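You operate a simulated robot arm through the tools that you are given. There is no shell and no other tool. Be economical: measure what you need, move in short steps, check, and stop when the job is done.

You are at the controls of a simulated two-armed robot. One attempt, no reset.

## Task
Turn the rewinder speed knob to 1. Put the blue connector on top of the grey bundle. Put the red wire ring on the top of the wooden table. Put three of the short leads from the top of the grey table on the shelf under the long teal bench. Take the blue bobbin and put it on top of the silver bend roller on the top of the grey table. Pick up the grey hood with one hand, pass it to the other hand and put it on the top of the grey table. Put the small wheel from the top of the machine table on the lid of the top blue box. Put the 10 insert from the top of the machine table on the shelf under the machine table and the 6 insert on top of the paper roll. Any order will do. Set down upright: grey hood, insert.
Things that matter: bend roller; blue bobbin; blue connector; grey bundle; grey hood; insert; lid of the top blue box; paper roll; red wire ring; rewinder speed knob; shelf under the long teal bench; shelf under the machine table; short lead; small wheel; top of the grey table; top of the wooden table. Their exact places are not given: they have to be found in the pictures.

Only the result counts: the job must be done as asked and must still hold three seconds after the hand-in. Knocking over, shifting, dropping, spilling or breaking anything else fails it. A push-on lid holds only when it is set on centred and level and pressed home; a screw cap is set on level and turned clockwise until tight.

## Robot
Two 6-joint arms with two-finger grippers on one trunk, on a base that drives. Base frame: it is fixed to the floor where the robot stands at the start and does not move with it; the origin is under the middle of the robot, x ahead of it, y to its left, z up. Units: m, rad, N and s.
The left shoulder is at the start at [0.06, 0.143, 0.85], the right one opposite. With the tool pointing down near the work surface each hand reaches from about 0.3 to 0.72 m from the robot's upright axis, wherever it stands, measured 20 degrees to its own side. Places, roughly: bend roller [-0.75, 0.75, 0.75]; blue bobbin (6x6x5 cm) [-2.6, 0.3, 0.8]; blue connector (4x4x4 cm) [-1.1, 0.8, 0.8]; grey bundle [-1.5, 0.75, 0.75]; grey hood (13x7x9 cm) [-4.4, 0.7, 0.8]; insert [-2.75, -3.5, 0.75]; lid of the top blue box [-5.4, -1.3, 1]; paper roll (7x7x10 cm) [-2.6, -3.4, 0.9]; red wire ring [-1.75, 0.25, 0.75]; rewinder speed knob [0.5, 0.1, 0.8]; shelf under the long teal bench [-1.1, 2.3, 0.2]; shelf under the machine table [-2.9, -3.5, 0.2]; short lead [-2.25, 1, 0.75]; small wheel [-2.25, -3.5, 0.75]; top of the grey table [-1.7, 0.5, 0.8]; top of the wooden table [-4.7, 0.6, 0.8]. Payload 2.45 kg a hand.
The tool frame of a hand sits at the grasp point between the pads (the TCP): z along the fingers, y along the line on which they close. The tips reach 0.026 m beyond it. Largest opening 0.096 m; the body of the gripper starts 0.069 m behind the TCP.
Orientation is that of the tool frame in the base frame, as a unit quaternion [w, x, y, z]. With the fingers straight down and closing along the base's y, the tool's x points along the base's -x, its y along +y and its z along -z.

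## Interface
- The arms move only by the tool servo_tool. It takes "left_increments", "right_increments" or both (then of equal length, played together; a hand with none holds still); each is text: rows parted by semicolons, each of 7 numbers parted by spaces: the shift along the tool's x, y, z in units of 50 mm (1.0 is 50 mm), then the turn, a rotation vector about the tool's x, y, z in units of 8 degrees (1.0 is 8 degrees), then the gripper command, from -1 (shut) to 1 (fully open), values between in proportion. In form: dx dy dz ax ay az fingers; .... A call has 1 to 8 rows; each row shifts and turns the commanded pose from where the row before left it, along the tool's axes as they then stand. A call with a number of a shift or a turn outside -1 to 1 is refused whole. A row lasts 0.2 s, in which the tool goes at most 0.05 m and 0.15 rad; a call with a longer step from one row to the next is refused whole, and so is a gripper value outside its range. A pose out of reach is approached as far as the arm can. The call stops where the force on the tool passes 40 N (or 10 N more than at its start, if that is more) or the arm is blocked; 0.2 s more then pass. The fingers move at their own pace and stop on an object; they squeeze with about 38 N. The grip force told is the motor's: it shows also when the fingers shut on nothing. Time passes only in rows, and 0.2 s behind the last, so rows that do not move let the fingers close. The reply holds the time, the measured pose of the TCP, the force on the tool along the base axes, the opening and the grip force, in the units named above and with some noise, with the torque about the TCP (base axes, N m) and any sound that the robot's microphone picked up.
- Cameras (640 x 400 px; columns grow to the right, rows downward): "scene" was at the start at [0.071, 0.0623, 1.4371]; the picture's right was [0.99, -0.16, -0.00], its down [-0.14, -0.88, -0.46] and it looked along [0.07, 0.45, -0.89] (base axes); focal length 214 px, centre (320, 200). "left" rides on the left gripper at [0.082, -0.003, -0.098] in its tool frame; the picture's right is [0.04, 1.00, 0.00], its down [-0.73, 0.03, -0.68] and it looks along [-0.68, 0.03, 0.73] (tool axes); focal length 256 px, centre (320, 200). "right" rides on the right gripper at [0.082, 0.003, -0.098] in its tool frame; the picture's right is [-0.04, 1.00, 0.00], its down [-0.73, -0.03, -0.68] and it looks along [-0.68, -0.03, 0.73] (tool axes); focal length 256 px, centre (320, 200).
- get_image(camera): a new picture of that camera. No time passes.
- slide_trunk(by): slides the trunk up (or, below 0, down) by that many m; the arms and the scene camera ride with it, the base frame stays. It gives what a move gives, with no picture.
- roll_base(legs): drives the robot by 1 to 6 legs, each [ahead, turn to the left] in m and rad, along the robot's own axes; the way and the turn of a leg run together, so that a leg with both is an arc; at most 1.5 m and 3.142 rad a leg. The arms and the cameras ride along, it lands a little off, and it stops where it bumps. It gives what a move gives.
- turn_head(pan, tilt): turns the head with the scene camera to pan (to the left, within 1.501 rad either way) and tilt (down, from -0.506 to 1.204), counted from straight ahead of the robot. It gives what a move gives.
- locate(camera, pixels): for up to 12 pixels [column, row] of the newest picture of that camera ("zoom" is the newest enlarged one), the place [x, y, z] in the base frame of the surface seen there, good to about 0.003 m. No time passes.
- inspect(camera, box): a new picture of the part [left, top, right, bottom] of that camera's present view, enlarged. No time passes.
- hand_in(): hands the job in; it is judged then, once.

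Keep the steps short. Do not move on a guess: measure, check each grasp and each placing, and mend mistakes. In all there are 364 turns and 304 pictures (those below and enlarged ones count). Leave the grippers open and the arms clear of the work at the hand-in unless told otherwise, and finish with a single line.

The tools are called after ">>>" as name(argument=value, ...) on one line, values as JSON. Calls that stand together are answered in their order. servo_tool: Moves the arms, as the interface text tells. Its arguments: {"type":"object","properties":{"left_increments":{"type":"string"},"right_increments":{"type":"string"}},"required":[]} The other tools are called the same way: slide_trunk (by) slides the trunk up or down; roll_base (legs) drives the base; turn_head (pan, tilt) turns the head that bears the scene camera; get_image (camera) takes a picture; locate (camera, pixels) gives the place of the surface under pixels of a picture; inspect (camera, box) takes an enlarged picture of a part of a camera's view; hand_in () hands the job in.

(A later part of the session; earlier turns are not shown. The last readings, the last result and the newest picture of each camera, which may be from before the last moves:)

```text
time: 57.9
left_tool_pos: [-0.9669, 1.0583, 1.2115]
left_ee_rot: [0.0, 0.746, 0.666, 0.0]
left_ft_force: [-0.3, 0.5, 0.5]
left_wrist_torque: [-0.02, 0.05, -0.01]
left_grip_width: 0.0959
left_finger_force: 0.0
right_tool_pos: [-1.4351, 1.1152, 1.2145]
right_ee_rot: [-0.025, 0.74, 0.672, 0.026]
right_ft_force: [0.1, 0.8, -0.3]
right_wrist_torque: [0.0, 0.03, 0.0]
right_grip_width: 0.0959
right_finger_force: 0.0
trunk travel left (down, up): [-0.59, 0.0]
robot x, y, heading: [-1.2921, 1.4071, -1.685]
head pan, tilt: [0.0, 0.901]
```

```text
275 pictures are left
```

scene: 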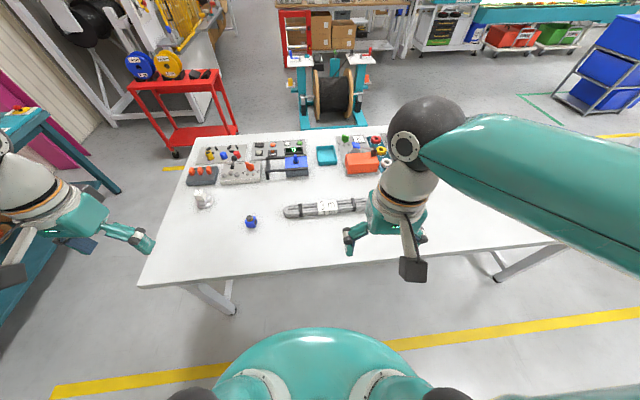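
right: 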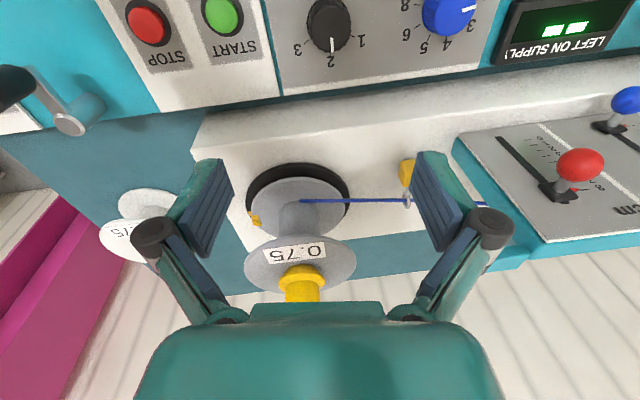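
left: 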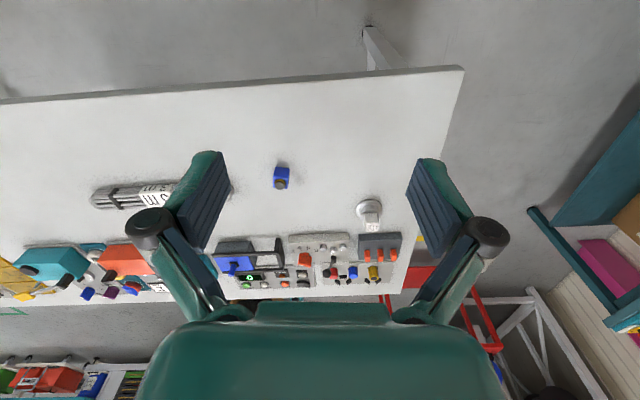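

The turn stopped short at heading −1.685 (perhaps the rear at the case on the floor). That heading is good enough; I move ahead 0.08 m to be closer to the table and look at the connector and bundle.

>>> roll_base(legs=[[0.08, 0]])

>>> inspect(camera="left", box=[60, 130, 440, 310])

>>> inspect(camera="scene", box=[170, 130, 410, 260])

```text
time: 59.0
left_tool_pos: [-0.9769, 0.977, 1.2104]
left_ee_rot: [0.0, 0.747, 0.665, 0.001]
left_ft_force: [-0.3, -0.2, -0.3]
left_wrist_torque: [0.06, -0.02, -0.02]
left_grip_width: 0.096
left_finger_force: 0.1
right_tool_pos: [-1.4459, 1.0332, 1.2139]
right_ee_rot: [-0.025, 0.741, 0.671, 0.027]
right_ft_force: [0.4, -1.2, -0.5]
right_wrist_torque: [0.02, -0.01, 0.01]
right_grip_width: 0.0963
right_finger_force: 0.1
trunk travel left (down, up): [-0.59, 0.0]
robot x, y, heading: [-1.3022, 1.3279, -1.691]
head pan, tilt: [0.0, 0.901]
```

```text
1.68 times, centred on (250, 220) of left
```

zoom: 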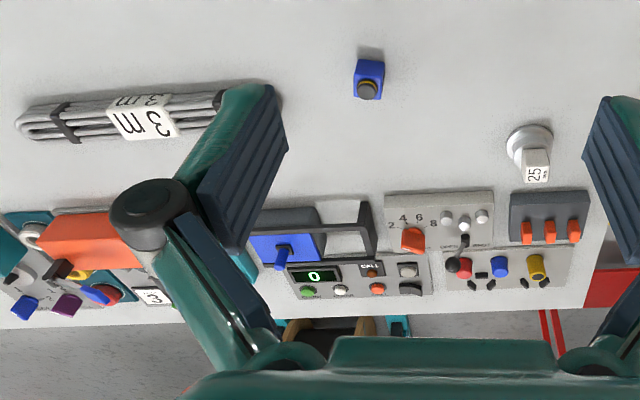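

```text
2.67 times, centred on (290, 195) of scene
```

zoom: 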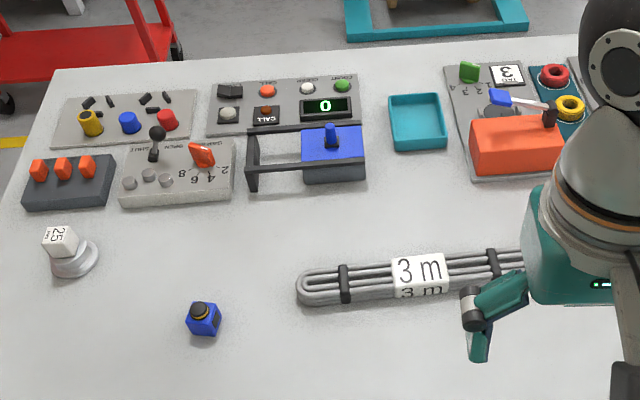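

I lower the trunk to the standard height and measure the connector in the enlarged picture (200,312).

>>> locate(camera="zoom", pixels=[[200, 310], [190, 322], [218, 318], [205, 330], [420, 265], [345, 280], [495, 260], [75, 258], [60, 240], [330, 285]])

>>> slide_trunk(by=-0.115)

>>> get_image(camera="left")

```text
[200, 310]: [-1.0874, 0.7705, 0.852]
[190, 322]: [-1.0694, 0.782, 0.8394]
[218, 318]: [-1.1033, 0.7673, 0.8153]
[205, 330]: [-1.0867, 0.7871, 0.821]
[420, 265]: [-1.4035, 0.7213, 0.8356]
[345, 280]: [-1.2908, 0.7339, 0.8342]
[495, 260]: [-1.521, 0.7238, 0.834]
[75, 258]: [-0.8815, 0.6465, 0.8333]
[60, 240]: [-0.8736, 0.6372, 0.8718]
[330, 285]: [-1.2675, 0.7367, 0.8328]
```

```text
time: 60.5
left_tool_pos: [-0.9771, 0.9781, 1.0977]
left_ee_rot: [0.0, 0.746, 0.666, 0.0]
left_ft_force: [-0.3, -0.2, -0.6]
left_wrist_torque: [0.05, 0.0, 0.02]
left_grip_width: 0.0958
left_finger_force: 0.0
right_tool_pos: [-1.4444, 1.0342, 1.1008]
right_ee_rot: [-0.025, 0.741, 0.671, 0.026]
right_ft_force: [-1.4, -0.4, 0.2]
right_wrist_torque: [-0.01, 0.02, -0.02]
right_grip_width: 0.0957
right_finger_force: 0.1
trunk travel left (down, up): [-0.475, 0.115]
robot x, y, heading: [-1.305, 1.3271, -1.684]
head pan, tilt: [0.0, 0.901]
```

```text
272 pictures are left
```

left: 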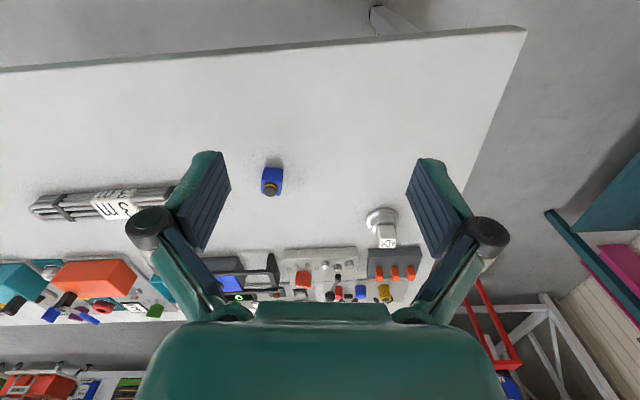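

Connector top ≈ (−1.087, 0.771, 0.852). I move the left hand above it.

>>> servo_tool(left_increments="-0.725 -0.285 0.493 0 0 0 1;-0.725 -0.285 0.493 0 0 0 1;-0.725 -0.285 0.493 0 0 0 1;-0.725 -0.285 0.493 0 0 0 1;-0.725 -0.285 0.493 0 0 0 1;-0.725 -0.285 0.493 0 0 0 1")

>>> get_image(camera="left")

```text
time: 61.9
left_tool_pos: [-1.0907, 0.7678, 0.9497]
left_ee_rot: [0.0, 0.747, 0.665, -0.001]
left_ft_force: [-0.6, -0.2, 0.6]
left_wrist_torque: [0.04, 0.02, -0.02]
left_grip_width: 0.0958
left_finger_force: 0.1
right_tool_pos: [-1.445, 1.0335, 1.1001]
right_ee_rot: [-0.026, 0.74, 0.671, 0.026]
right_ft_force: [0.7, 0.4, -0.5]
right_wrist_torque: [0.03, -0.02, -0.02]
right_grip_width: 0.0961
right_finger_force: 0.1
trunk travel left (down, up): [-0.475, 0.115]
robot x, y, heading: [-1.3021, 1.3259, -1.687]
head pan, tilt: [0.0, 0.901]
```

```text
271 pictures are left
```

left: 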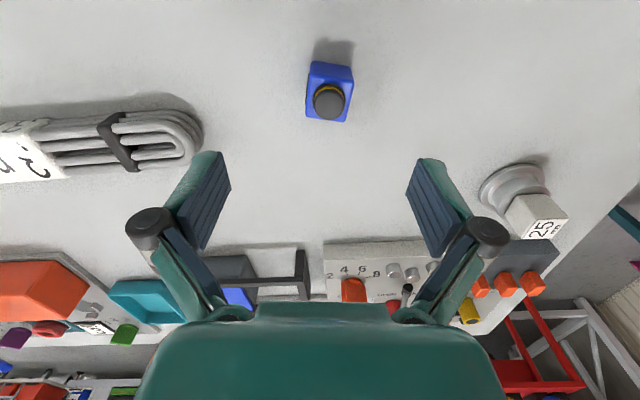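

>>> inspect(camera="left", box=[270, 30, 398, 140])

>>> locate(camera="left", pixels=[[328, 102], [330, 70], [308, 117], [347, 119], [312, 62], [351, 70], [330, 115], [30, 130], [110, 135], [190, 145], [60, 150], [80, 125]])

```text
3.64 times, centred on (334, 85) of left
```

zoom: 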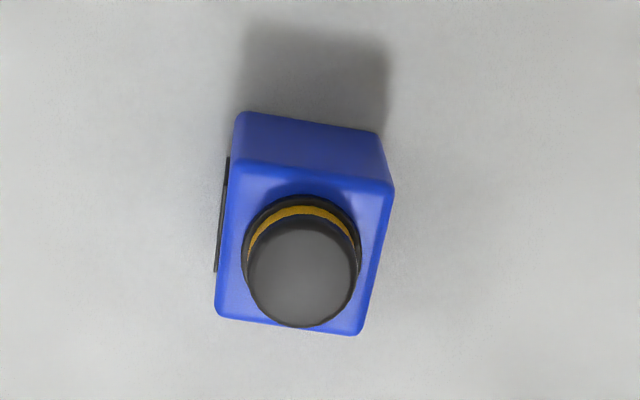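

```text
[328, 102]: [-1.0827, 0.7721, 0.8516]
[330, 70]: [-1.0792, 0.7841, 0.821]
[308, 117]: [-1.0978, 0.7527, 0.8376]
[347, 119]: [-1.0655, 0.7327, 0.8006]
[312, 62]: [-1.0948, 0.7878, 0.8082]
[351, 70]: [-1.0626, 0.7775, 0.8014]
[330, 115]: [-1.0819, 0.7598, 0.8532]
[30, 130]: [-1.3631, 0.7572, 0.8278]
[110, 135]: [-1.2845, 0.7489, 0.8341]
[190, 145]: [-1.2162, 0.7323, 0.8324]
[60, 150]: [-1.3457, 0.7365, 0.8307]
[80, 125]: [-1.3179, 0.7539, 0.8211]
```

The connector centre is (−1.081, 0.769), turned about 7° in the picture. I align, descend to z 0.83 and close.

>>> servo_tool(left_increments="0.04 0.19 0.5 0 0 0.87 1;0 0 0.7 0 0 0 1;0 0 0.7 0 0 0 1;0 0 0.49 0 0 0 1;0 0 0 0 0 0 -1;0 0 0 0 0 0 -1;0 0 0 0 0 0 -1;0 0 0 0 0 0 -1")

>>> get_image(camera="left")

```text
time: 63.7
left_tool_pos: [-1.0795, 0.7717, 0.8297]
left_ee_rot: [0.0, 0.786, 0.619, 0.0]
left_ft_force: [0.6, -0.1, 0.2]
left_wrist_torque: [-0.01, -0.02, 0.01]
left_grip_width: 0.0347
left_finger_force: 37.9
right_tool_pos: [-1.4443, 1.0341, 1.1001]
right_ee_rot: [-0.025, 0.74, 0.671, 0.026]
right_ft_force: [0.3, -0.7, 0.8]
right_wrist_torque: [0.02, 0.02, -0.02]
right_grip_width: 0.0961
right_finger_force: 0.0
trunk travel left (down, up): [-0.475, 0.115]
robot x, y, heading: [-1.3045, 1.326, -1.684]
head pan, tilt: [0.0, 0.901]
```

```text
269 pictures are left
```

left: 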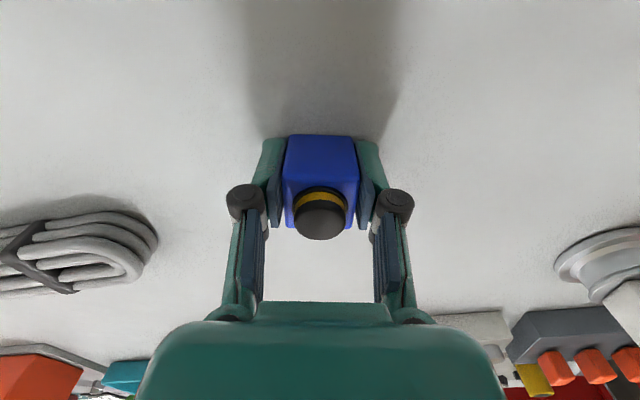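

Gripped (0.035 m). I lift and carry it toward the bundle's label, while shifting the right hand aside.

>>> servo_tool(left_increments="0 0 -0.9 0 0 0 -1;0 0 -0.9 0 0 0 -1;0 0 -0.4 0 0 0 -1;-0.29 -0.84 0 0 0 0 -1;-0.29 -0.84 0 0 0 0 -1;-0.29 -0.84 0 0 0 0 -1;-0.29 -0.84 0 0 0 0 -1;-0.29 -0.84 0 0 0 0 -1", right_increments="0 -0.8 0 0 0 0 1;0 -0.8 0 0 -0.5 0 1;0 -0.8 0 0 0 0 1;0 -0.8 0 0 0 0 1;0 -0.8 0 0 0 0 1;0 -0.8 0 0 0 0 1;0 0 0 0 0 0 1;0 0 0 0 0 0 1")

>>> get_image(camera="left")

>>> get_image(camera="scene")

```text
time: 65.5
left_tool_pos: [-1.2989, 0.7499, 0.9391]
left_ee_rot: [-0.001, 0.786, 0.618, 0.001]
left_ft_force: [0.2, 0.0, -0.7]
left_wrist_torque: [0.02, 0.01, 0.0]
left_grip_width: 0.0352
left_finger_force: 37.5
right_tool_pos: [-1.6844, 1.0578, 1.0988]
right_ee_rot: [-0.001, 0.741, 0.672, 0.001]
right_ft_force: [-0.1, 0.2, 0.4]
right_wrist_torque: [-0.03, 0.01, 0.02]
right_grip_width: 0.0961
right_finger_force: 0.1
trunk travel left (down, up): [-0.475, 0.115]
robot x, y, heading: [-1.3067, 1.3273, -1.684]
head pan, tilt: [0.0, 0.901]
```

```text
268 pictures are left
```

left: 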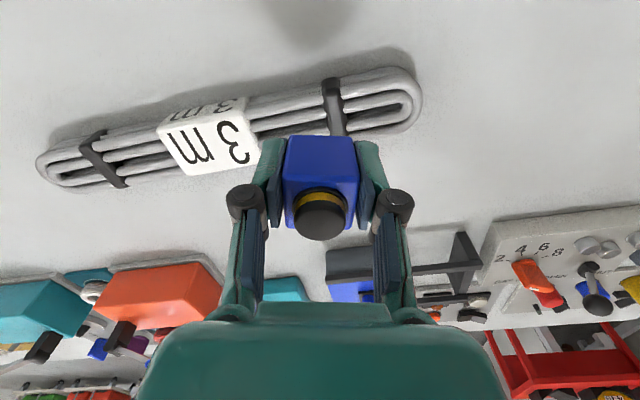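

```text
267 pictures are left
```

scene: 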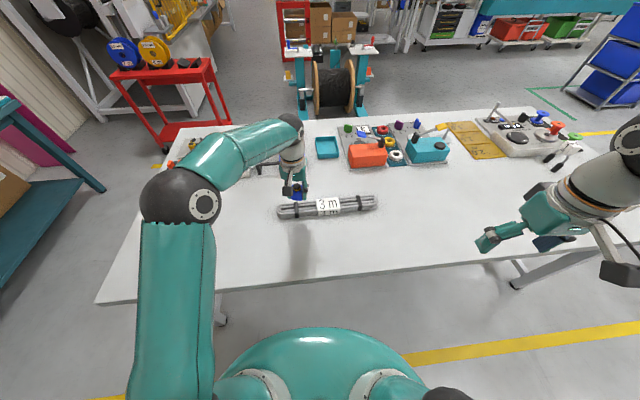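

The label tag is a flat white block at (210,145) in the left view. I measure its corners.

>>> locate(camera="left", pixels=[[205, 145], [165, 130], [190, 172], [240, 115], [255, 160], [210, 130], [220, 165], [100, 150], [335, 95], [280, 200], [130, 200]])

>>> inspect(camera="left", box=[30, 50, 290, 210])

```text
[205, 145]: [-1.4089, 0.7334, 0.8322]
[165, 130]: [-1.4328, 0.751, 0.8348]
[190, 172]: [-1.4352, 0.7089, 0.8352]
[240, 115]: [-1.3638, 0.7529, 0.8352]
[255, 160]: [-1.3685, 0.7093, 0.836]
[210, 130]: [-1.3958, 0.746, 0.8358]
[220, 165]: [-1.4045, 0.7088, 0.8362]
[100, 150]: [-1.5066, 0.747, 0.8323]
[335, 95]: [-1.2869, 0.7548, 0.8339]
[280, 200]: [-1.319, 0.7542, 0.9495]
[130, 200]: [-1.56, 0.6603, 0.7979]
```

```text
2.46 times, centred on (160, 130) of left
```

zoom: 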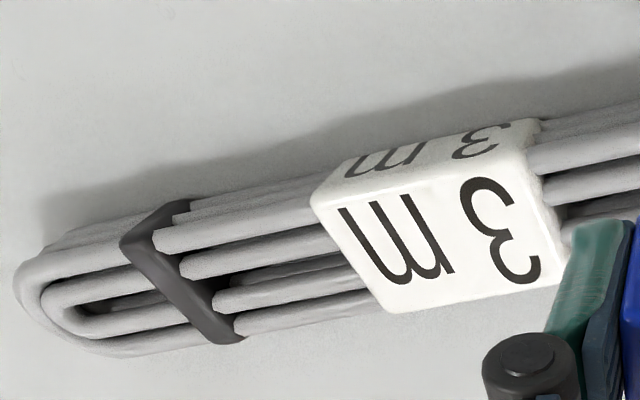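

The tag top is flat, centred (−1.40, 0.731) at z 0.8355. I carry the connector above it, turn it square to the bundle, and lower to z ≈0.868.

>>> servo_tool(left_increments="-0.275 -0.627 0 0 0 0 -1;-0.275 -0.627 0 0 0 0 -1;-0.275 -0.627 0 0 0 0 -1;0 0 0 0 0 -1 -1;0 0 0.5 0 0 -0.8 -1;0 0 0.5 0 0 0 -1")

>>> get_image(camera="left")

```text
time: 66.9
left_tool_pos: [-1.399, 0.7344, 0.891]
left_ee_rot: [0.0, 0.701, 0.713, -0.001]
left_ft_force: [0.0, 0.2, -1.3]
left_wrist_torque: [0.02, 0.03, 0.01]
left_grip_width: 0.0349
left_finger_force: 37.8
right_tool_pos: [-1.6841, 1.0574, 1.0988]
right_ee_rot: [-0.002, 0.74, 0.672, 0.0]
right_ft_force: [0.1, -0.1, 0.9]
right_wrist_torque: [0.0, 0.0, -0.01]
right_grip_width: 0.0961
right_finger_force: 0.1
trunk travel left (down, up): [-0.475, 0.115]
robot x, y, heading: [-1.3012, 1.3299, -1.685]
head pan, tilt: [0.0, 0.901]
```

```text
265 pictures are left
```

left: 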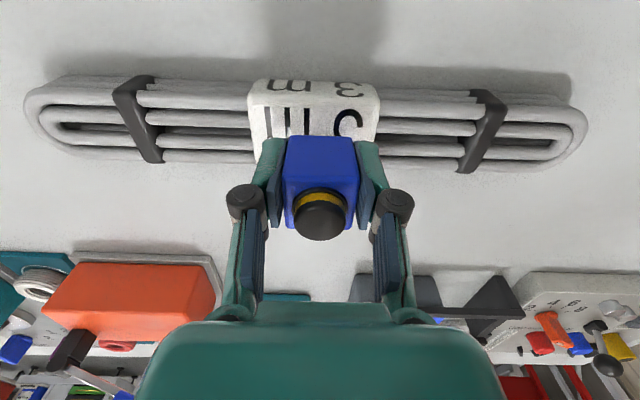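

Centred over the tag. I lower to contact.

>>> servo_tool(left_increments="-0.06 0 0.3 0 0 0 -1;0 0 0.16 0 0 0 -1;0 0 0 0 0 0 -1")

```text
time: 67.7
left_tool_pos: [-1.3994, 0.7301, 0.8688]
left_ee_rot: [0.0, 0.701, 0.713, 0.0]
left_ft_force: [-0.9, 0.1, -0.7]
left_wrist_torque: [0.0, 0.01, 0.01]
left_grip_width: 0.0351
left_finger_force: 37.6
right_tool_pos: [-1.6844, 1.0589, 1.0989]
right_ee_rot: [-0.001, 0.74, 0.672, 0.0]
right_ft_force: [-1.6, 0.7, -0.1]
right_wrist_torque: [0.0, 0.04, 0.01]
right_grip_width: 0.0961
right_finger_force: 0.1
trunk travel left (down, up): [-0.475, 0.115]
robot x, y, heading: [-1.3031, 1.3269, -1.683]
head pan, tilt: [0.0, 0.901]
```

No contact yet; down 3 mm more, in small steps.

>>> servo_tool(left_increments="0 0 0.03 0 0 0 -1;0 0 0.03 0 0 0 -1;0 0 0 0 0 0 -1")

```text
time: 68.5
left_tool_pos: [-1.3998, 0.7296, 0.8656]
left_ee_rot: [0.0, 0.702, 0.712, 0.0]
left_ft_force: [0.4, -0.1, 0.1]
left_wrist_torque: [0.02, -0.01, 0.01]
left_grip_width: 0.035
left_finger_force: 38.5
right_tool_pos: [-1.6831, 1.0567, 1.1001]
right_ee_rot: [-0.001, 0.741, 0.672, 0.0]
right_ft_force: [0.3, 0.6, 0.4]
right_wrist_torque: [0.01, -0.03, 0.01]
right_grip_width: 0.0961
right_finger_force: 0.0
trunk travel left (down, up): [-0.475, 0.115]
robot x, y, heading: [-1.3066, 1.3264, -1.686]
head pan, tilt: [0.0, 0.901]
```

>>> servo_tool(left_increments="0 0 0.03 0 0 0 -1;0 0 0.02 0 0 0 -1;0 0 0 0 0 0 -1")

>>> inspect(camera="left", box=[220, 70, 420, 250])

```text
time: 69.3
left_tool_pos: [-1.3998, 0.7311, 0.8644]
left_ee_rot: [0.0, 0.702, 0.712, -0.002]
left_ft_force: [0.7, -0.6, 12.7]
left_wrist_torque: [0.03, -0.2, -0.02]
left_grip_width: 0.0348
left_finger_force: 38.4
right_tool_pos: [-1.6834, 1.0587, 1.0992]
right_ee_rot: [-0.001, 0.741, 0.671, 0.0]
right_ft_force: [-1.0, 0.4, -1.0]
right_wrist_torque: [-0.03, -0.02, -0.02]
right_grip_width: 0.0959
right_finger_force: 0.1
trunk travel left (down, up): [-0.475, 0.115]
robot x, y, heading: [-1.3014, 1.3259, -1.686]
head pan, tilt: [0.0, 0.901]
```

```text
2.22 times, centred on (320, 160) of left
```

zoom: 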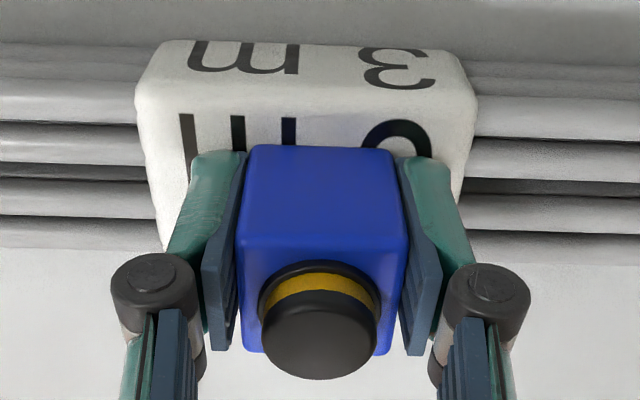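

Contact (12.7 N). I open and rise.

>>> servo_tool(left_increments="0 0 -0.03 0 0 0 -0.1;0 0 0 0 0 0 0.2;0 0 0 0 0 0 0.5;0 0 -0.6 0 0 0 0.5;0 0 -0.8 0 0 0 0.5;0 0 -0.8 0 0 0 0.5")

>>> get_image(camera="left")

```text
time: 70.7
left_tool_pos: [-1.4006, 0.7288, 0.9733]
left_ee_rot: [0.0, 0.702, 0.712, 0.0]
left_ft_force: [0.8, 0.1, 0.2]
left_wrist_torque: [-0.01, -0.01, 0.01]
left_grip_width: 0.0718
left_finger_force: 0.1
right_tool_pos: [-1.6845, 1.0589, 1.0989]
right_ee_rot: [-0.002, 0.741, 0.671, 0.0]
right_ft_force: [-0.6, -0.2, -0.6]
right_wrist_torque: [0.0, 0.01, 0.01]
right_grip_width: 0.0959
right_finger_force: 0.1
trunk travel left (down, up): [-0.475, 0.115]
robot x, y, heading: [-1.3023, 1.3286, -1.683]
head pan, tilt: [0.0, 0.901]
```

```text
263 pictures are left
```

left: 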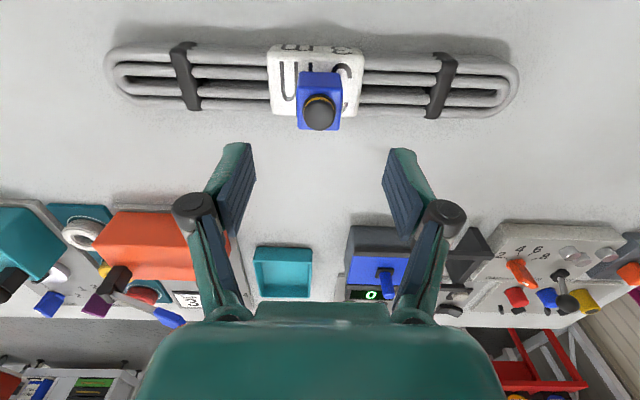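

The connector stands on the bundle. I retract the left hand, then look at the leads to the west.

>>> servo_tool(left_increments="0 0 -0.8 0 0 0.5 1;0.6 0.3 -0.5 0 0 0.4 1;0.7 0.6 -0.3 0 0 0 1;0.7 0.6 -0.3 0 0 0 1;0.7 0.6 -0.3 0 0 0 1;0.7 0.6 -0.2 0 0 0 1;0.7 0.6 0 0 0 0 1;0.7 0.6 0 0 0 0 1")

>>> turn_head(pan=-0.8, tilt=0.7)

>>> get_image(camera="scene")

>>> turn_head(pan=-1.5, tilt=0.9)

>>> get_image(camera="scene")

```text
time: 72.5
left_tool_pos: [-1.1783, 0.964, 1.0892]
left_ee_rot: [0.001, 0.745, 0.667, -0.002]
left_ft_force: [0.6, -0.1, -0.6]
left_wrist_torque: [-0.01, 0.01, -0.06]
left_grip_width: 0.0961
left_finger_force: 0.1
left hand out of reach, approached as far as the arm can: row 1
right_tool_pos: [-1.6821, 1.0587, 1.0994]
right_ee_rot: [-0.001, 0.741, 0.672, 0.0]
right_ft_force: [0.3, 0.5, 0.1]
right_wrist_torque: [-0.06, -0.01, 0.02]
right_grip_width: 0.0958
right_finger_force: 0.1
trunk travel left (down, up): [-0.475, 0.115]
robot x, y, heading: [-1.3044, 1.3278, -1.685]
head pan, tilt: [0.0, 0.901]
```

```text
time: 73.6
left_tool_pos: [-1.1785, 0.9622, 1.0888]
left_ee_rot: [0.0, 0.745, 0.667, 0.0]
left_ft_force: [0.7, -0.6, -0.2]
left_wrist_torque: [-0.01, 0.01, 0.0]
left_grip_width: 0.096
left_finger_force: 0.0
right_tool_pos: [-1.6831, 1.0579, 1.0998]
right_ee_rot: [-0.002, 0.741, 0.671, 0.0]
right_ft_force: [0.3, -0.3, 0.0]
right_wrist_torque: [0.01, -0.03, 0.02]
right_grip_width: 0.0959
right_finger_force: 0.1
trunk travel left (down, up): [-0.475, 0.115]
robot x, y, heading: [-1.3039, 1.3258, -1.687]
head pan, tilt: [-0.799, 0.7]
```

```text
262 pictures are left
```

scene: 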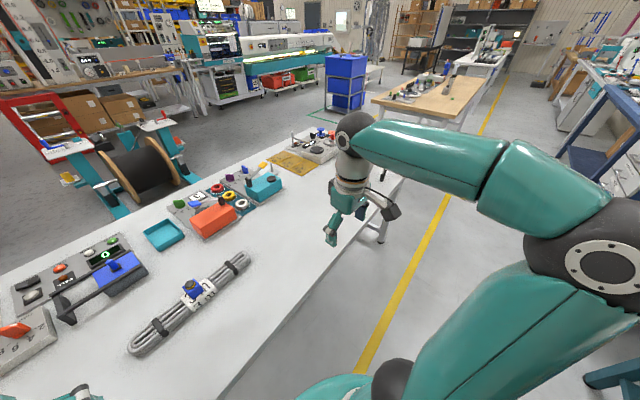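

```text
time: 74.7
left_tool_pos: [-1.18, 0.9616, 1.0884]
left_ee_rot: [0.0, 0.746, 0.666, 0.0]
left_ft_force: [-0.1, 0.9, 0.4]
left_wrist_torque: [-0.03, -0.03, 0.0]
left_grip_width: 0.0961
left_finger_force: 0.0
right_tool_pos: [-1.6836, 1.0579, 1.0987]
right_ee_rot: [-0.001, 0.741, 0.672, 0.0]
right_ft_force: [0.0, 0.0, -0.2]
right_wrist_torque: [-0.02, 0.0, -0.03]
right_grip_width: 0.0959
right_finger_force: 0.0
trunk travel left (down, up): [-0.475, 0.115]
robot x, y, heading: [-1.3029, 1.328, -1.686]
head pan, tilt: [-1.499, 0.901]
```

```text
261 pictures are left
```

scene: 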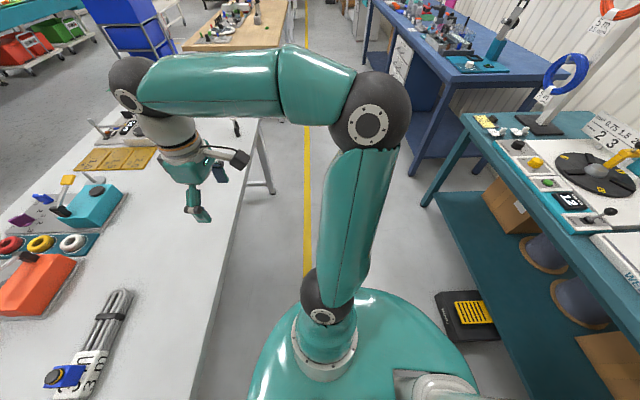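

I check whether the black/yellow case on the floor has been moved.

>>> locate(camera="scene", pixels=[[437, 292], [443, 318], [470, 340], [475, 312], [495, 335], [485, 292], [240, 124]])

>>> inspect(camera="scene", box=[400, 260, 520, 370])

```text
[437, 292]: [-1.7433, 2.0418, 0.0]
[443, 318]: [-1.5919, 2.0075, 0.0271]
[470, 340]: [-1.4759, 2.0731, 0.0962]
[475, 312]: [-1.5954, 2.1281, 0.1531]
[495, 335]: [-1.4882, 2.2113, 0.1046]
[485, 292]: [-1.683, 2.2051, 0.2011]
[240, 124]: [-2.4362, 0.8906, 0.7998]
```

```text
3.64 times, centred on (460, 315) of scene
```

zoom: 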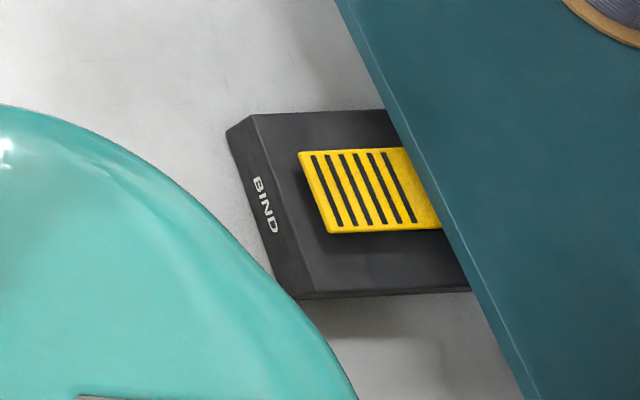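

The case appears in place (near corner still ≈(−1.47, 2.02)). I now turn west and drive to the leads' end of the table.

>>> roll_base(legs=[[0, -1.42], [0.95, 0]])

>>> turn_head(pan=0.7, tilt=0.9)

>>> get_image(camera="scene")

```text
time: 78.9
left_tool_pos: [-1.6454, 1.1352, 1.0888]
left_ee_rot: [0.001, 0.999, 0.042, 0.0]
left_ft_force: [-0.5, 0.8, -0.5]
left_wrist_torque: [-0.04, -0.03, 0.01]
left_grip_width: 0.0959
left_finger_force: 0.2
right_tool_pos: [-1.6478, 1.6504, 1.0995]
right_ee_rot: [0.001, 0.999, 0.048, 0.002]
right_ft_force: [-0.9, 0.3, 0.1]
right_wrist_torque: [-0.02, -0.01, 0.0]
right_grip_width: 0.0962
right_finger_force: 0.1
trunk travel left (down, up): [-0.475, 0.115]
robot x, y, heading: [-1.3075, 1.2891, -3.06]
head pan, tilt: [-1.499, 0.901]
stopped in leg 1: the robot was blocked; the commanded pose is now the measured one
```

```text
time: 81.0
left_tool_pos: [-1.6446, 1.1345, 1.0896]
left_ee_rot: [0.0, 0.999, 0.042, 0.0]
left_ft_force: [0.0, -0.2, 0.3]
left_wrist_torque: [-0.03, -0.02, -0.04]
left_grip_width: 0.0959
left_finger_force: 0.1
right_tool_pos: [-1.6462, 1.6497, 1.0998]
right_ee_rot: [-0.001, 0.999, 0.049, 0.0]
right_ft_force: [-0.2, -0.2, -0.7]
right_wrist_torque: [0.0, -0.03, 0.02]
right_grip_width: 0.0957
right_finger_force: 0.0
trunk travel left (down, up): [-0.475, 0.115]
robot x, y, heading: [-1.306, 1.2898, -3.065]
head pan, tilt: [0.7, 0.901]
```

```text
259 pictures are left
```

scene: 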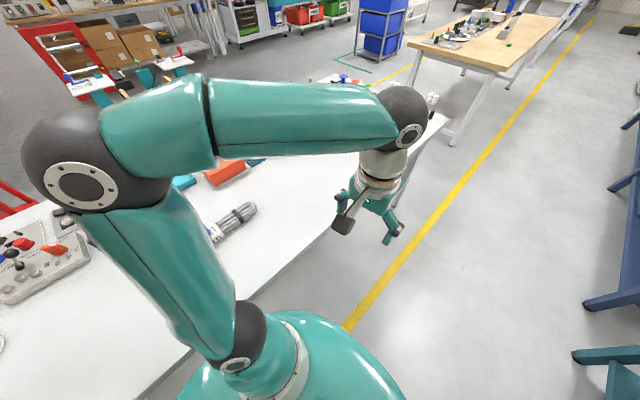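

Blocked again at heading −3.06: the rear corner likely met the table's east leg, so the base has a rear corner about 0.68 m out. I move forward off it, and check the table is unmoved (bundle/connector) from here.

>>> roll_base(legs=[[0.15, 0.0], [0, -0.3], [0.3, 0]])

>>> turn_head(pan=0.9, tilt=0.7)

>>> get_image(camera="scene")

```text
time: 85.1
left_tool_pos: [-2.121, 1.3005, 1.0892]
left_ee_rot: [-0.001, 0.994, -0.112, 0.001]
left_ft_force: [-0.7, 0.1, 0.0]
left_wrist_torque: [0.02, -0.07, -0.01]
left_grip_width: 0.0958
left_finger_force: 0.1
right_tool_pos: [-1.9674, 1.7913, 1.1002]
right_ee_rot: [-0.001, 0.994, -0.106, 0.0]
right_ft_force: [-0.5, -0.3, 0.2]
right_wrist_torque: [0.01, -0.04, 0.0]
right_grip_width: 0.096
right_finger_force: 0.0
trunk travel left (down, up): [-0.475, 0.115]
robot x, y, heading: [-1.749, 1.3491, 2.917]
head pan, tilt: [0.7, 0.901]
```

```text
time: 85.8
left_tool_pos: [-2.1196, 1.3006, 1.0902]
left_ee_rot: [0.001, 0.994, -0.112, 0.0]
left_ft_force: [0.5, 0.2, -0.3]
left_wrist_torque: [0.01, 0.01, -0.04]
left_grip_width: 0.0958
left_finger_force: 0.1
right_tool_pos: [-1.9648, 1.7912, 1.1002]
right_ee_rot: [-0.001, 0.994, -0.105, 0.001]
right_ft_force: [-0.7, 0.4, 0.7]
right_wrist_torque: [-0.05, -0.02, -0.03]
right_grip_width: 0.0962
right_finger_force: 0.2
trunk travel left (down, up): [-0.475, 0.115]
robot x, y, heading: [-1.7472, 1.3511, 2.913]
head pan, tilt: [0.901, 0.7]
```

```text
258 pictures are left
```

scene: 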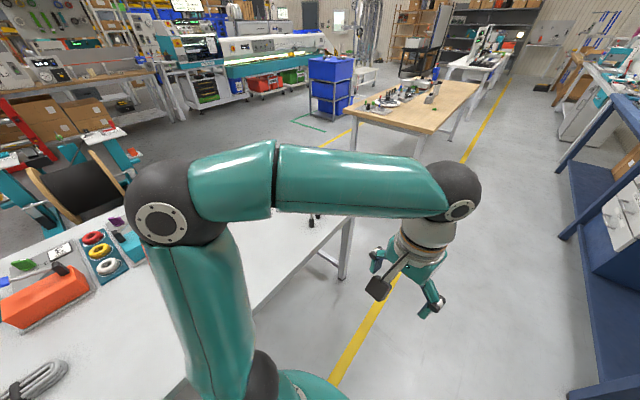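

I measure the table's west legs and corner, and the blue bench's front.

>>> locate(camera="scene", pixels=[[343, 275], [350, 222], [315, 222], [346, 210], [335, 262], [270, 260], [595, 390], [575, 200]])

```text
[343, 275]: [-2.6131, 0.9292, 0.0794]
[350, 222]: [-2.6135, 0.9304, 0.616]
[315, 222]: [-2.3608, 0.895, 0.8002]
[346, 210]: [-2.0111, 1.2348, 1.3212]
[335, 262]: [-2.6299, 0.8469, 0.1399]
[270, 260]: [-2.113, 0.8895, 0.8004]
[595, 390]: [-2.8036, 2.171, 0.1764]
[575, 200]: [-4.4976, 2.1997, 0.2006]
```

I'll stand at about (−2.1, 1.37) facing the table, which keeps the rear clear of both case and leg.

>>> roll_base(legs=[[0, 0.17], [0.35, 0], [0, 1.6]])

>>> turn_head(pan=-0.4, tilt=0.9)

>>> get_image(camera="scene")

>>> get_image(camera="right")

```text
time: 92.9
left_tool_pos: [-1.9989, 1.0015, 1.09]
left_ee_rot: [-0.001, 0.742, 0.67, -0.001]
left_ft_force: [0.9, 0.7, 0.4]
left_wrist_torque: [-0.03, -0.02, 0.02]
left_grip_width: 0.0961
left_finger_force: 0.1
right_tool_pos: [-2.5052, 1.0958, 1.1019]
right_ee_rot: [-0.001, 0.739, 0.674, 0.0]
right_ft_force: [0.9, 0.0, 0.3]
right_wrist_torque: [0.04, 0.07, -0.01]
right_grip_width: 0.0961
right_finger_force: 0.1
trunk travel left (down, up): [-0.475, 0.115]
robot x, y, heading: [-2.1316, 1.3686, -1.674]
head pan, tilt: [0.901, 0.7]
stopped in leg 3: the robot was blocked; the commanded pose is now the measured one
```

```text
time: 94.3
left_tool_pos: [-2.0008, 1.0019, 1.0898]
left_ee_rot: [-0.001, 0.743, 0.669, 0.001]
left_ft_force: [0.7, -0.2, -0.5]
left_wrist_torque: [-0.02, -0.02, 0.01]
left_grip_width: 0.096
left_finger_force: 0.1
right_tool_pos: [-2.5067, 1.0947, 1.1016]
right_ee_rot: [-0.002, 0.739, 0.673, 0.0]
right_ft_force: [-0.2, 0.3, -0.3]
right_wrist_torque: [0.01, 0.05, -0.01]
right_grip_width: 0.096
right_finger_force: 0.1
trunk travel left (down, up): [-0.475, 0.115]
robot x, y, heading: [-2.1349, 1.3704, -1.676]
head pan, tilt: [-0.4, 0.901]
```

```text
257 pictures are left
```

scene: 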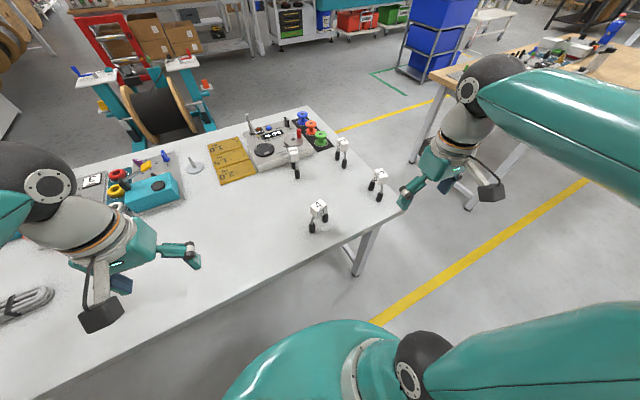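

```text
256 pictures are left
```

right: 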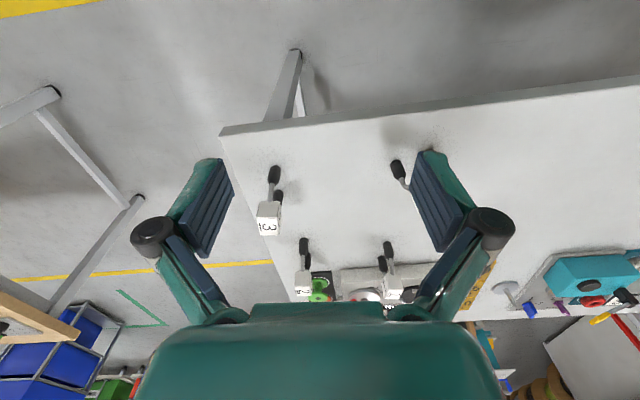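

All long turns (>1.4 rad) end slightly short while short ones complete; I'll use shorter turn legs. Four leads are visible: scene (318,215), (377,185), (342,150), (295,158). I zoom and measure.

>>> inspect(camera="scene", box=[270, 110, 410, 240])

>>> locate(camera="scene", pixels=[[318, 206], [312, 226], [324, 217], [378, 176], [371, 188], [379, 194], [343, 143], [294, 153], [297, 173]])

>>> inspect(camera="right", box=[220, 130, 460, 310])

```text
3.08 times, centred on (340, 175) of scene
```

zoom: 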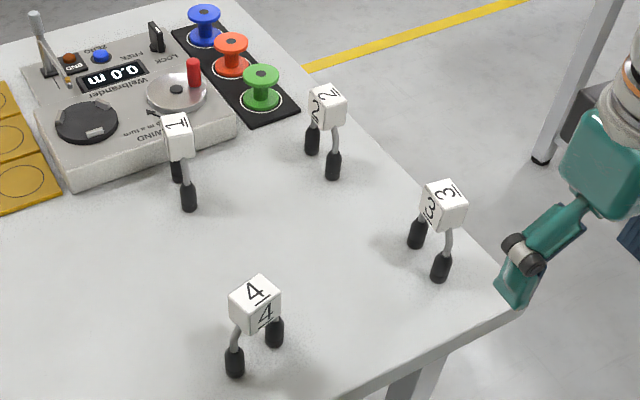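

```text
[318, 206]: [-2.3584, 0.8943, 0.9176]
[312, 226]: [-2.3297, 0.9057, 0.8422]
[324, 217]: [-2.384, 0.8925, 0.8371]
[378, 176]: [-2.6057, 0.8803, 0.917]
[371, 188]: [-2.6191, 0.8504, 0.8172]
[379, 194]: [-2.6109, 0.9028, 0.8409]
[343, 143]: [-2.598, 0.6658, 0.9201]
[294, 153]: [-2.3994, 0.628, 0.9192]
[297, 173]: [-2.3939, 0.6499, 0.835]
```

```text
2.22 times, centred on (340, 220) of right
```

zoom: 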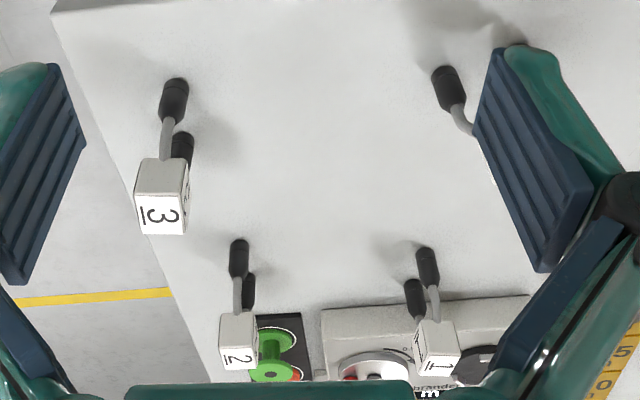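

The leads are inverted U's with a tag cube on top (z .87–.92): #4 (−2.357,0.895), #3 (−2.607,0.877), #2 (−2.598,0.666), #1 (−2.40,0.63). I shift west to (−2.5, 1.42) so both hands can take #4 and #3.

>>> roll_base(legs=[[0, -0.8], [0, -0.81], [0.37, 0], [0, 0.8], [0, 0.75]])

>>> turn_head(pan=0.0, tilt=1.0)

>>> get_image(camera="scene")

```text
time: 99.0
left_tool_pos: [-2.4895, 1.2037, 1.0906]
left_ee_rot: [0.001, 1.0, -0.003, 0.001]
left_ft_force: [0.0, 0.4, 0.0]
left_wrist_torque: [-0.04, -0.01, 0.02]
left_grip_width: 0.0962
left_finger_force: 0.0
right_tool_pos: [-2.4454, 1.7163, 1.1003]
right_ee_rot: [0.0, 1.0, 0.003, 0.001]
right_ft_force: [-1.2, -0.3, -0.5]
right_wrist_torque: [-0.05, -0.01, -0.01]
right_grip_width: 0.0959
right_finger_force: 0.1
trunk travel left (down, up): [-0.475, 0.115]
robot x, y, heading: [-2.1364, 1.333, 3.125]
head pan, tilt: [-0.4, 0.901]
stopped in leg 2: the robot was blocked; the commanded pose is now the measured one
```

```text
time: 99.9
left_tool_pos: [-2.4893, 1.2023, 1.0904]
left_ee_rot: [-0.001, 1.0, -0.003, 0.002]
left_ft_force: [0.0, 0.1, 0.0]
left_wrist_torque: [0.02, -0.01, 0.0]
left_grip_width: 0.0959
left_finger_force: 0.1
right_tool_pos: [-2.4459, 1.714, 1.1026]
right_ee_rot: [0.0, 1.0, 0.003, 0.001]
right_ft_force: [0.3, -0.4, -0.5]
right_wrist_torque: [0.0, 0.02, 0.02]
right_grip_width: 0.0961
right_finger_force: 0.0
trunk travel left (down, up): [-0.475, 0.115]
robot x, y, heading: [-2.1355, 1.3314, 3.124]
head pan, tilt: [0.0, 1.0]
```

```text
253 pictures are left
```

scene: 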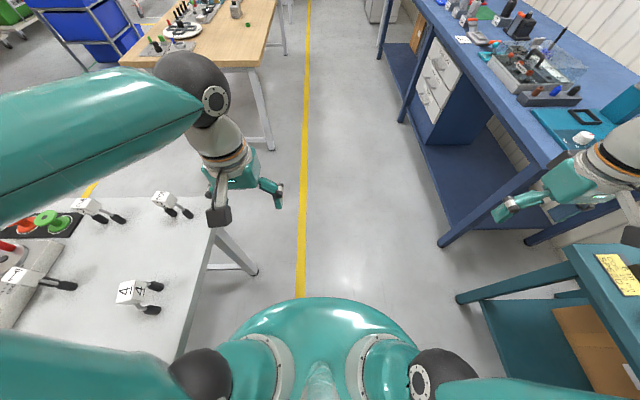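

The stop seems tied to accumulated turning drift in one call (each ~1.45 rad), not to an obstacle. I'll split turns among calls. Now west 0.37 m with a slight veer north.

>>> roll_base(legs=[[0, -0.2], [0.38, 0], [0, 0.8]])

>>> roll_base(legs=[[0, 0.97]])

>>> get_image(camera="scene")

```text
time: 105.5
left_tool_pos: [-2.7296, 1.1085, 1.0914]
left_ee_rot: [0.0, 0.956, 0.294, 0.002]
left_ft_force: [0.4, 0.3, -0.5]
left_wrist_torque: [0.01, -0.01, 0.01]
left_grip_width: 0.0963
left_finger_force: 0.1
right_tool_pos: [-2.9829, 1.5563, 1.1023]
right_ee_rot: [-0.002, 0.954, 0.298, 0.001]
right_ft_force: [1.0, 0.5, -0.2]
right_wrist_torque: [0.0, -0.04, 0.02]
right_grip_width: 0.0959
right_finger_force: 0.0
trunk travel left (down, up): [-0.475, 0.115]
robot x, y, heading: [-2.5253, 1.4347, -2.561]
head pan, tilt: [0.0, 1.0]
```

```text
time: 108.7
left_tool_pos: [-2.37, 1.0809, 1.0908]
left_ee_rot: [-0.001, 0.708, 0.706, 0.0]
left_ft_force: [-0.8, 0.4, -0.1]
left_wrist_torque: [0.01, 0.0, -0.02]
left_grip_width: 0.0961
left_finger_force: 0.1
right_tool_pos: [-2.8816, 1.1236, 1.1031]
right_ee_rot: [-0.002, 0.704, 0.71, 0.0]
right_ft_force: [-0.9, -0.3, -0.8]
right_wrist_torque: [0.02, -0.01, 0.02]
right_grip_width: 0.0961
right_finger_force: 0.1
trunk travel left (down, up): [-0.475, 0.115]
robot x, y, heading: [-2.5506, 1.4375, -1.594]
head pan, tilt: [0.0, 1.0]
```

```text
252 pictures are left
```

scene: 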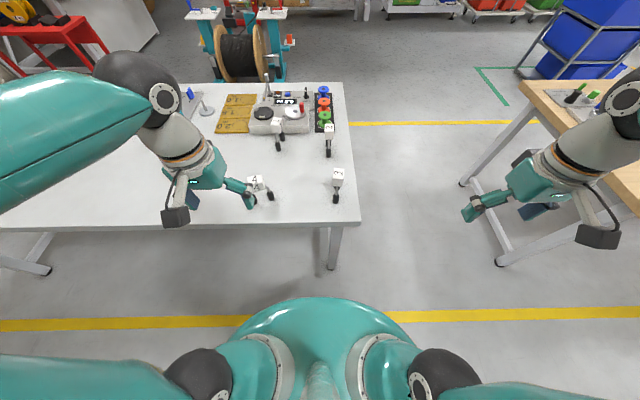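

That works. I tilt the left hand 40° forward-down (needed later under the bench) and approach lead #4 to a stand-off.

>>> servo_tool(left_increments="0 0 0 0 -1 0 1;0 0 0 0 -1 0 1;0 0 0 0 -1 0 1;0 0 0 0 -1 0 1;0 0 0 0 -1 0 1;-0.13 0.087 0.8 0 0 0 1;-0.13 0.087 0.8 0 0 0 1;-0.13 0.087 0.8 0 0 0 1", right_increments="0 0 0 0 -1 0 1;0 0 0 0 -1 0 1;0 0 0 0 -1 0 1;0 0 0 0 -1 0 1;0 0 0 0 -1 0 1;0 0 0 0 0 0 1;0 0 0 0 0 0 1;0 0 0 0 0 0 1")

>>> get_image(camera="left")

>>> get_image(camera="right")

```text
time: 110.5
left_tool_pos: [-2.3572, 0.9874, 1.0102]
left_ee_rot: [0.241, 0.666, 0.663, -0.242]
left_ft_force: [-0.2, -0.4, 0.5]
left_wrist_torque: [-0.03, 0.0, -0.02]
left_grip_width: 0.0959
left_finger_force: 0.1
right_tool_pos: [-2.8813, 1.1238, 1.1043]
right_ee_rot: [0.242, 0.662, 0.667, -0.241]
right_ft_force: [0.3, 1.1, 0.2]
right_wrist_torque: [-0.01, 0.01, 0.04]
right_grip_width: 0.096
right_finger_force: 0.1
trunk travel left (down, up): [-0.475, 0.115]
robot x, y, heading: [-2.5554, 1.4368, -1.599]
head pan, tilt: [0.0, 1.0]
```

```text
251 pictures are left
```

left: 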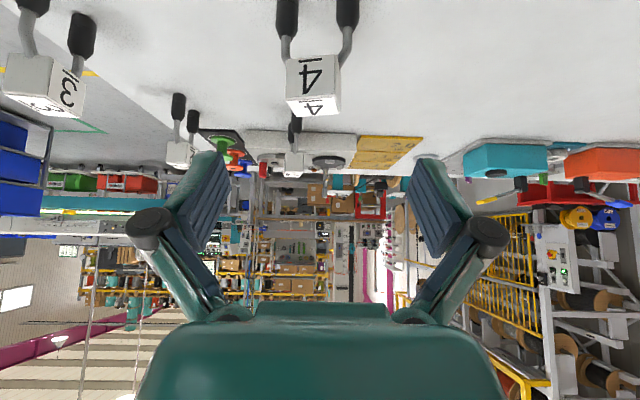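

```text
250 pictures are left
```

right: 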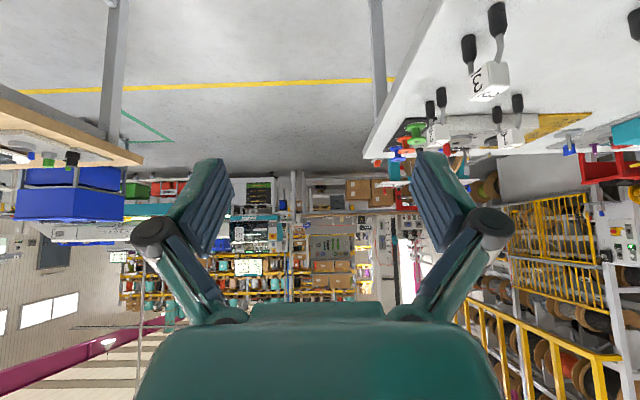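

Tag 4 is at (312,78) in the left view. I measure it.

>>> locate(camera="left", pixels=[[312, 78], [290, 62], [336, 60], [340, 100], [293, 105], [312, 108], [314, 60]])

>>> inspect(camera="left", box=[250, 0, 380, 130])

>>> locate(camera="right", pixels=[[490, 80], [475, 73], [503, 68], [488, 96]])

```text
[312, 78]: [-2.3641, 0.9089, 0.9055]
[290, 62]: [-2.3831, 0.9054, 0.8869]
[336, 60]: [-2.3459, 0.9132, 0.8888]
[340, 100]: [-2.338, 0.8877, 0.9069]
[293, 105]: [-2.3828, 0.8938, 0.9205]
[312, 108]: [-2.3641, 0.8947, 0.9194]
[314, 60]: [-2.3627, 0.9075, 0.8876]
```

```text
3.08 times, centred on (315, 65) of left
```

zoom: 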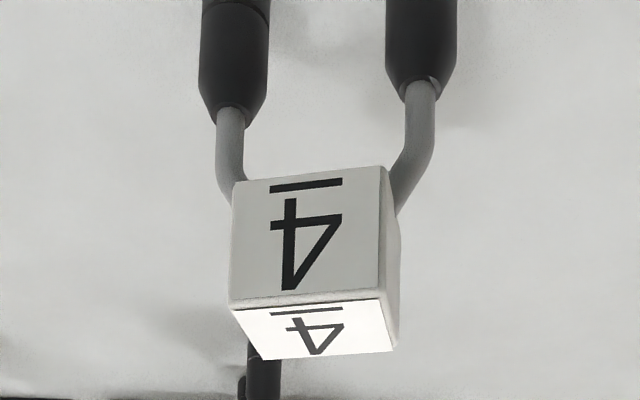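

```text
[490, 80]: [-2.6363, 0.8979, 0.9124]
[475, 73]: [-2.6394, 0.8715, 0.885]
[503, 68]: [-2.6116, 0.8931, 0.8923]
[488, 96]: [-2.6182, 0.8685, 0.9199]
```

Tag 4 centre (−2.363, 0.892, 0.903), yaw ≈12°. I approach, align yaw and close.

>>> servo_tool(left_increments="-0.08 -0.12 0.8 0 0 0 1;0 0 0.8 -0.48 0 -0.57 1;0 0 0.7 -0.48 0 -0.57 1;0 -0.1 0.56 0 0 0 1;0 0 0 0 0 0 1")

>>> get_image(camera="left")

```text
time: 111.7
left_tool_pos: [-2.3635, 0.8938, 0.905]
left_ee_rot: [0.266, 0.593, 0.729, -0.215]
left_ft_force: [0.7, 0.0, -0.4]
left_wrist_torque: [-0.01, -0.02, 0.01]
left_grip_width: 0.096
left_finger_force: 0.2
right_tool_pos: [-2.8817, 1.1246, 1.1035]
right_ee_rot: [0.242, 0.662, 0.667, -0.242]
right_ft_force: [-0.8, -0.2, -0.8]
right_wrist_torque: [0.01, 0.01, -0.01]
right_grip_width: 0.0962
right_finger_force: 0.0
trunk travel left (down, up): [-0.475, 0.115]
robot x, y, heading: [-2.5526, 1.4352, -1.595]
head pan, tilt: [0.0, 1.0]
```

```text
248 pictures are left
```

left: 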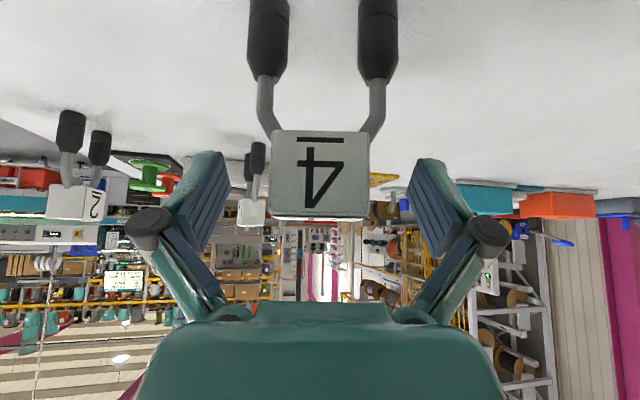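

Well aligned. I close and lift 6 cm.

>>> servo_tool(left_increments="0 0 0 0 0 0 -1;0 0 0 0 0 0 -1;0 0 0 0 0 0 -1;0.0 0 0 0 0 0 -1;-0.4 0 -0.5 0 0 0 -1;-0.4 0 -0.5 0 0 0 -1")

>>> get_image(camera="left")

```text
time: 113.1
left_tool_pos: [-2.3623, 0.8944, 0.969]
left_ee_rot: [0.265, 0.593, 0.729, -0.215]
left_ft_force: [-0.2, -0.1, -1.7]
left_wrist_torque: [-0.01, -0.03, 0.0]
left_grip_width: 0.0456
left_finger_force: 37.6
right_tool_pos: [-2.8817, 1.1242, 1.1043]
right_ee_rot: [0.243, 0.661, 0.667, -0.241]
right_ft_force: [-0.4, -0.4, -0.3]
right_wrist_torque: [-0.01, -0.02, 0.01]
right_grip_width: 0.0961
right_finger_force: 0.1
trunk travel left (down, up): [-0.475, 0.115]
robot x, y, heading: [-2.5535, 1.4327, -1.594]
head pan, tilt: [0.0, 1.0]
```

```text
247 pictures are left
```

left: 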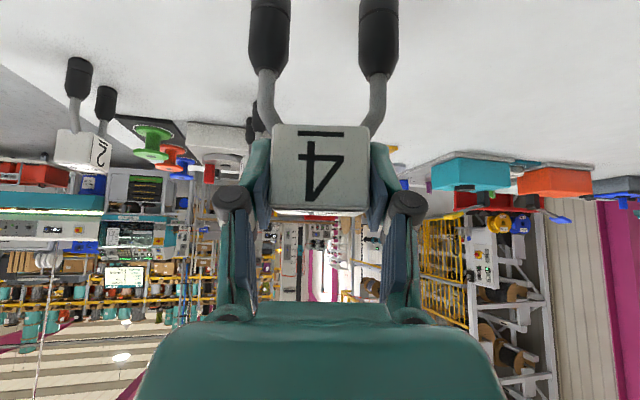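

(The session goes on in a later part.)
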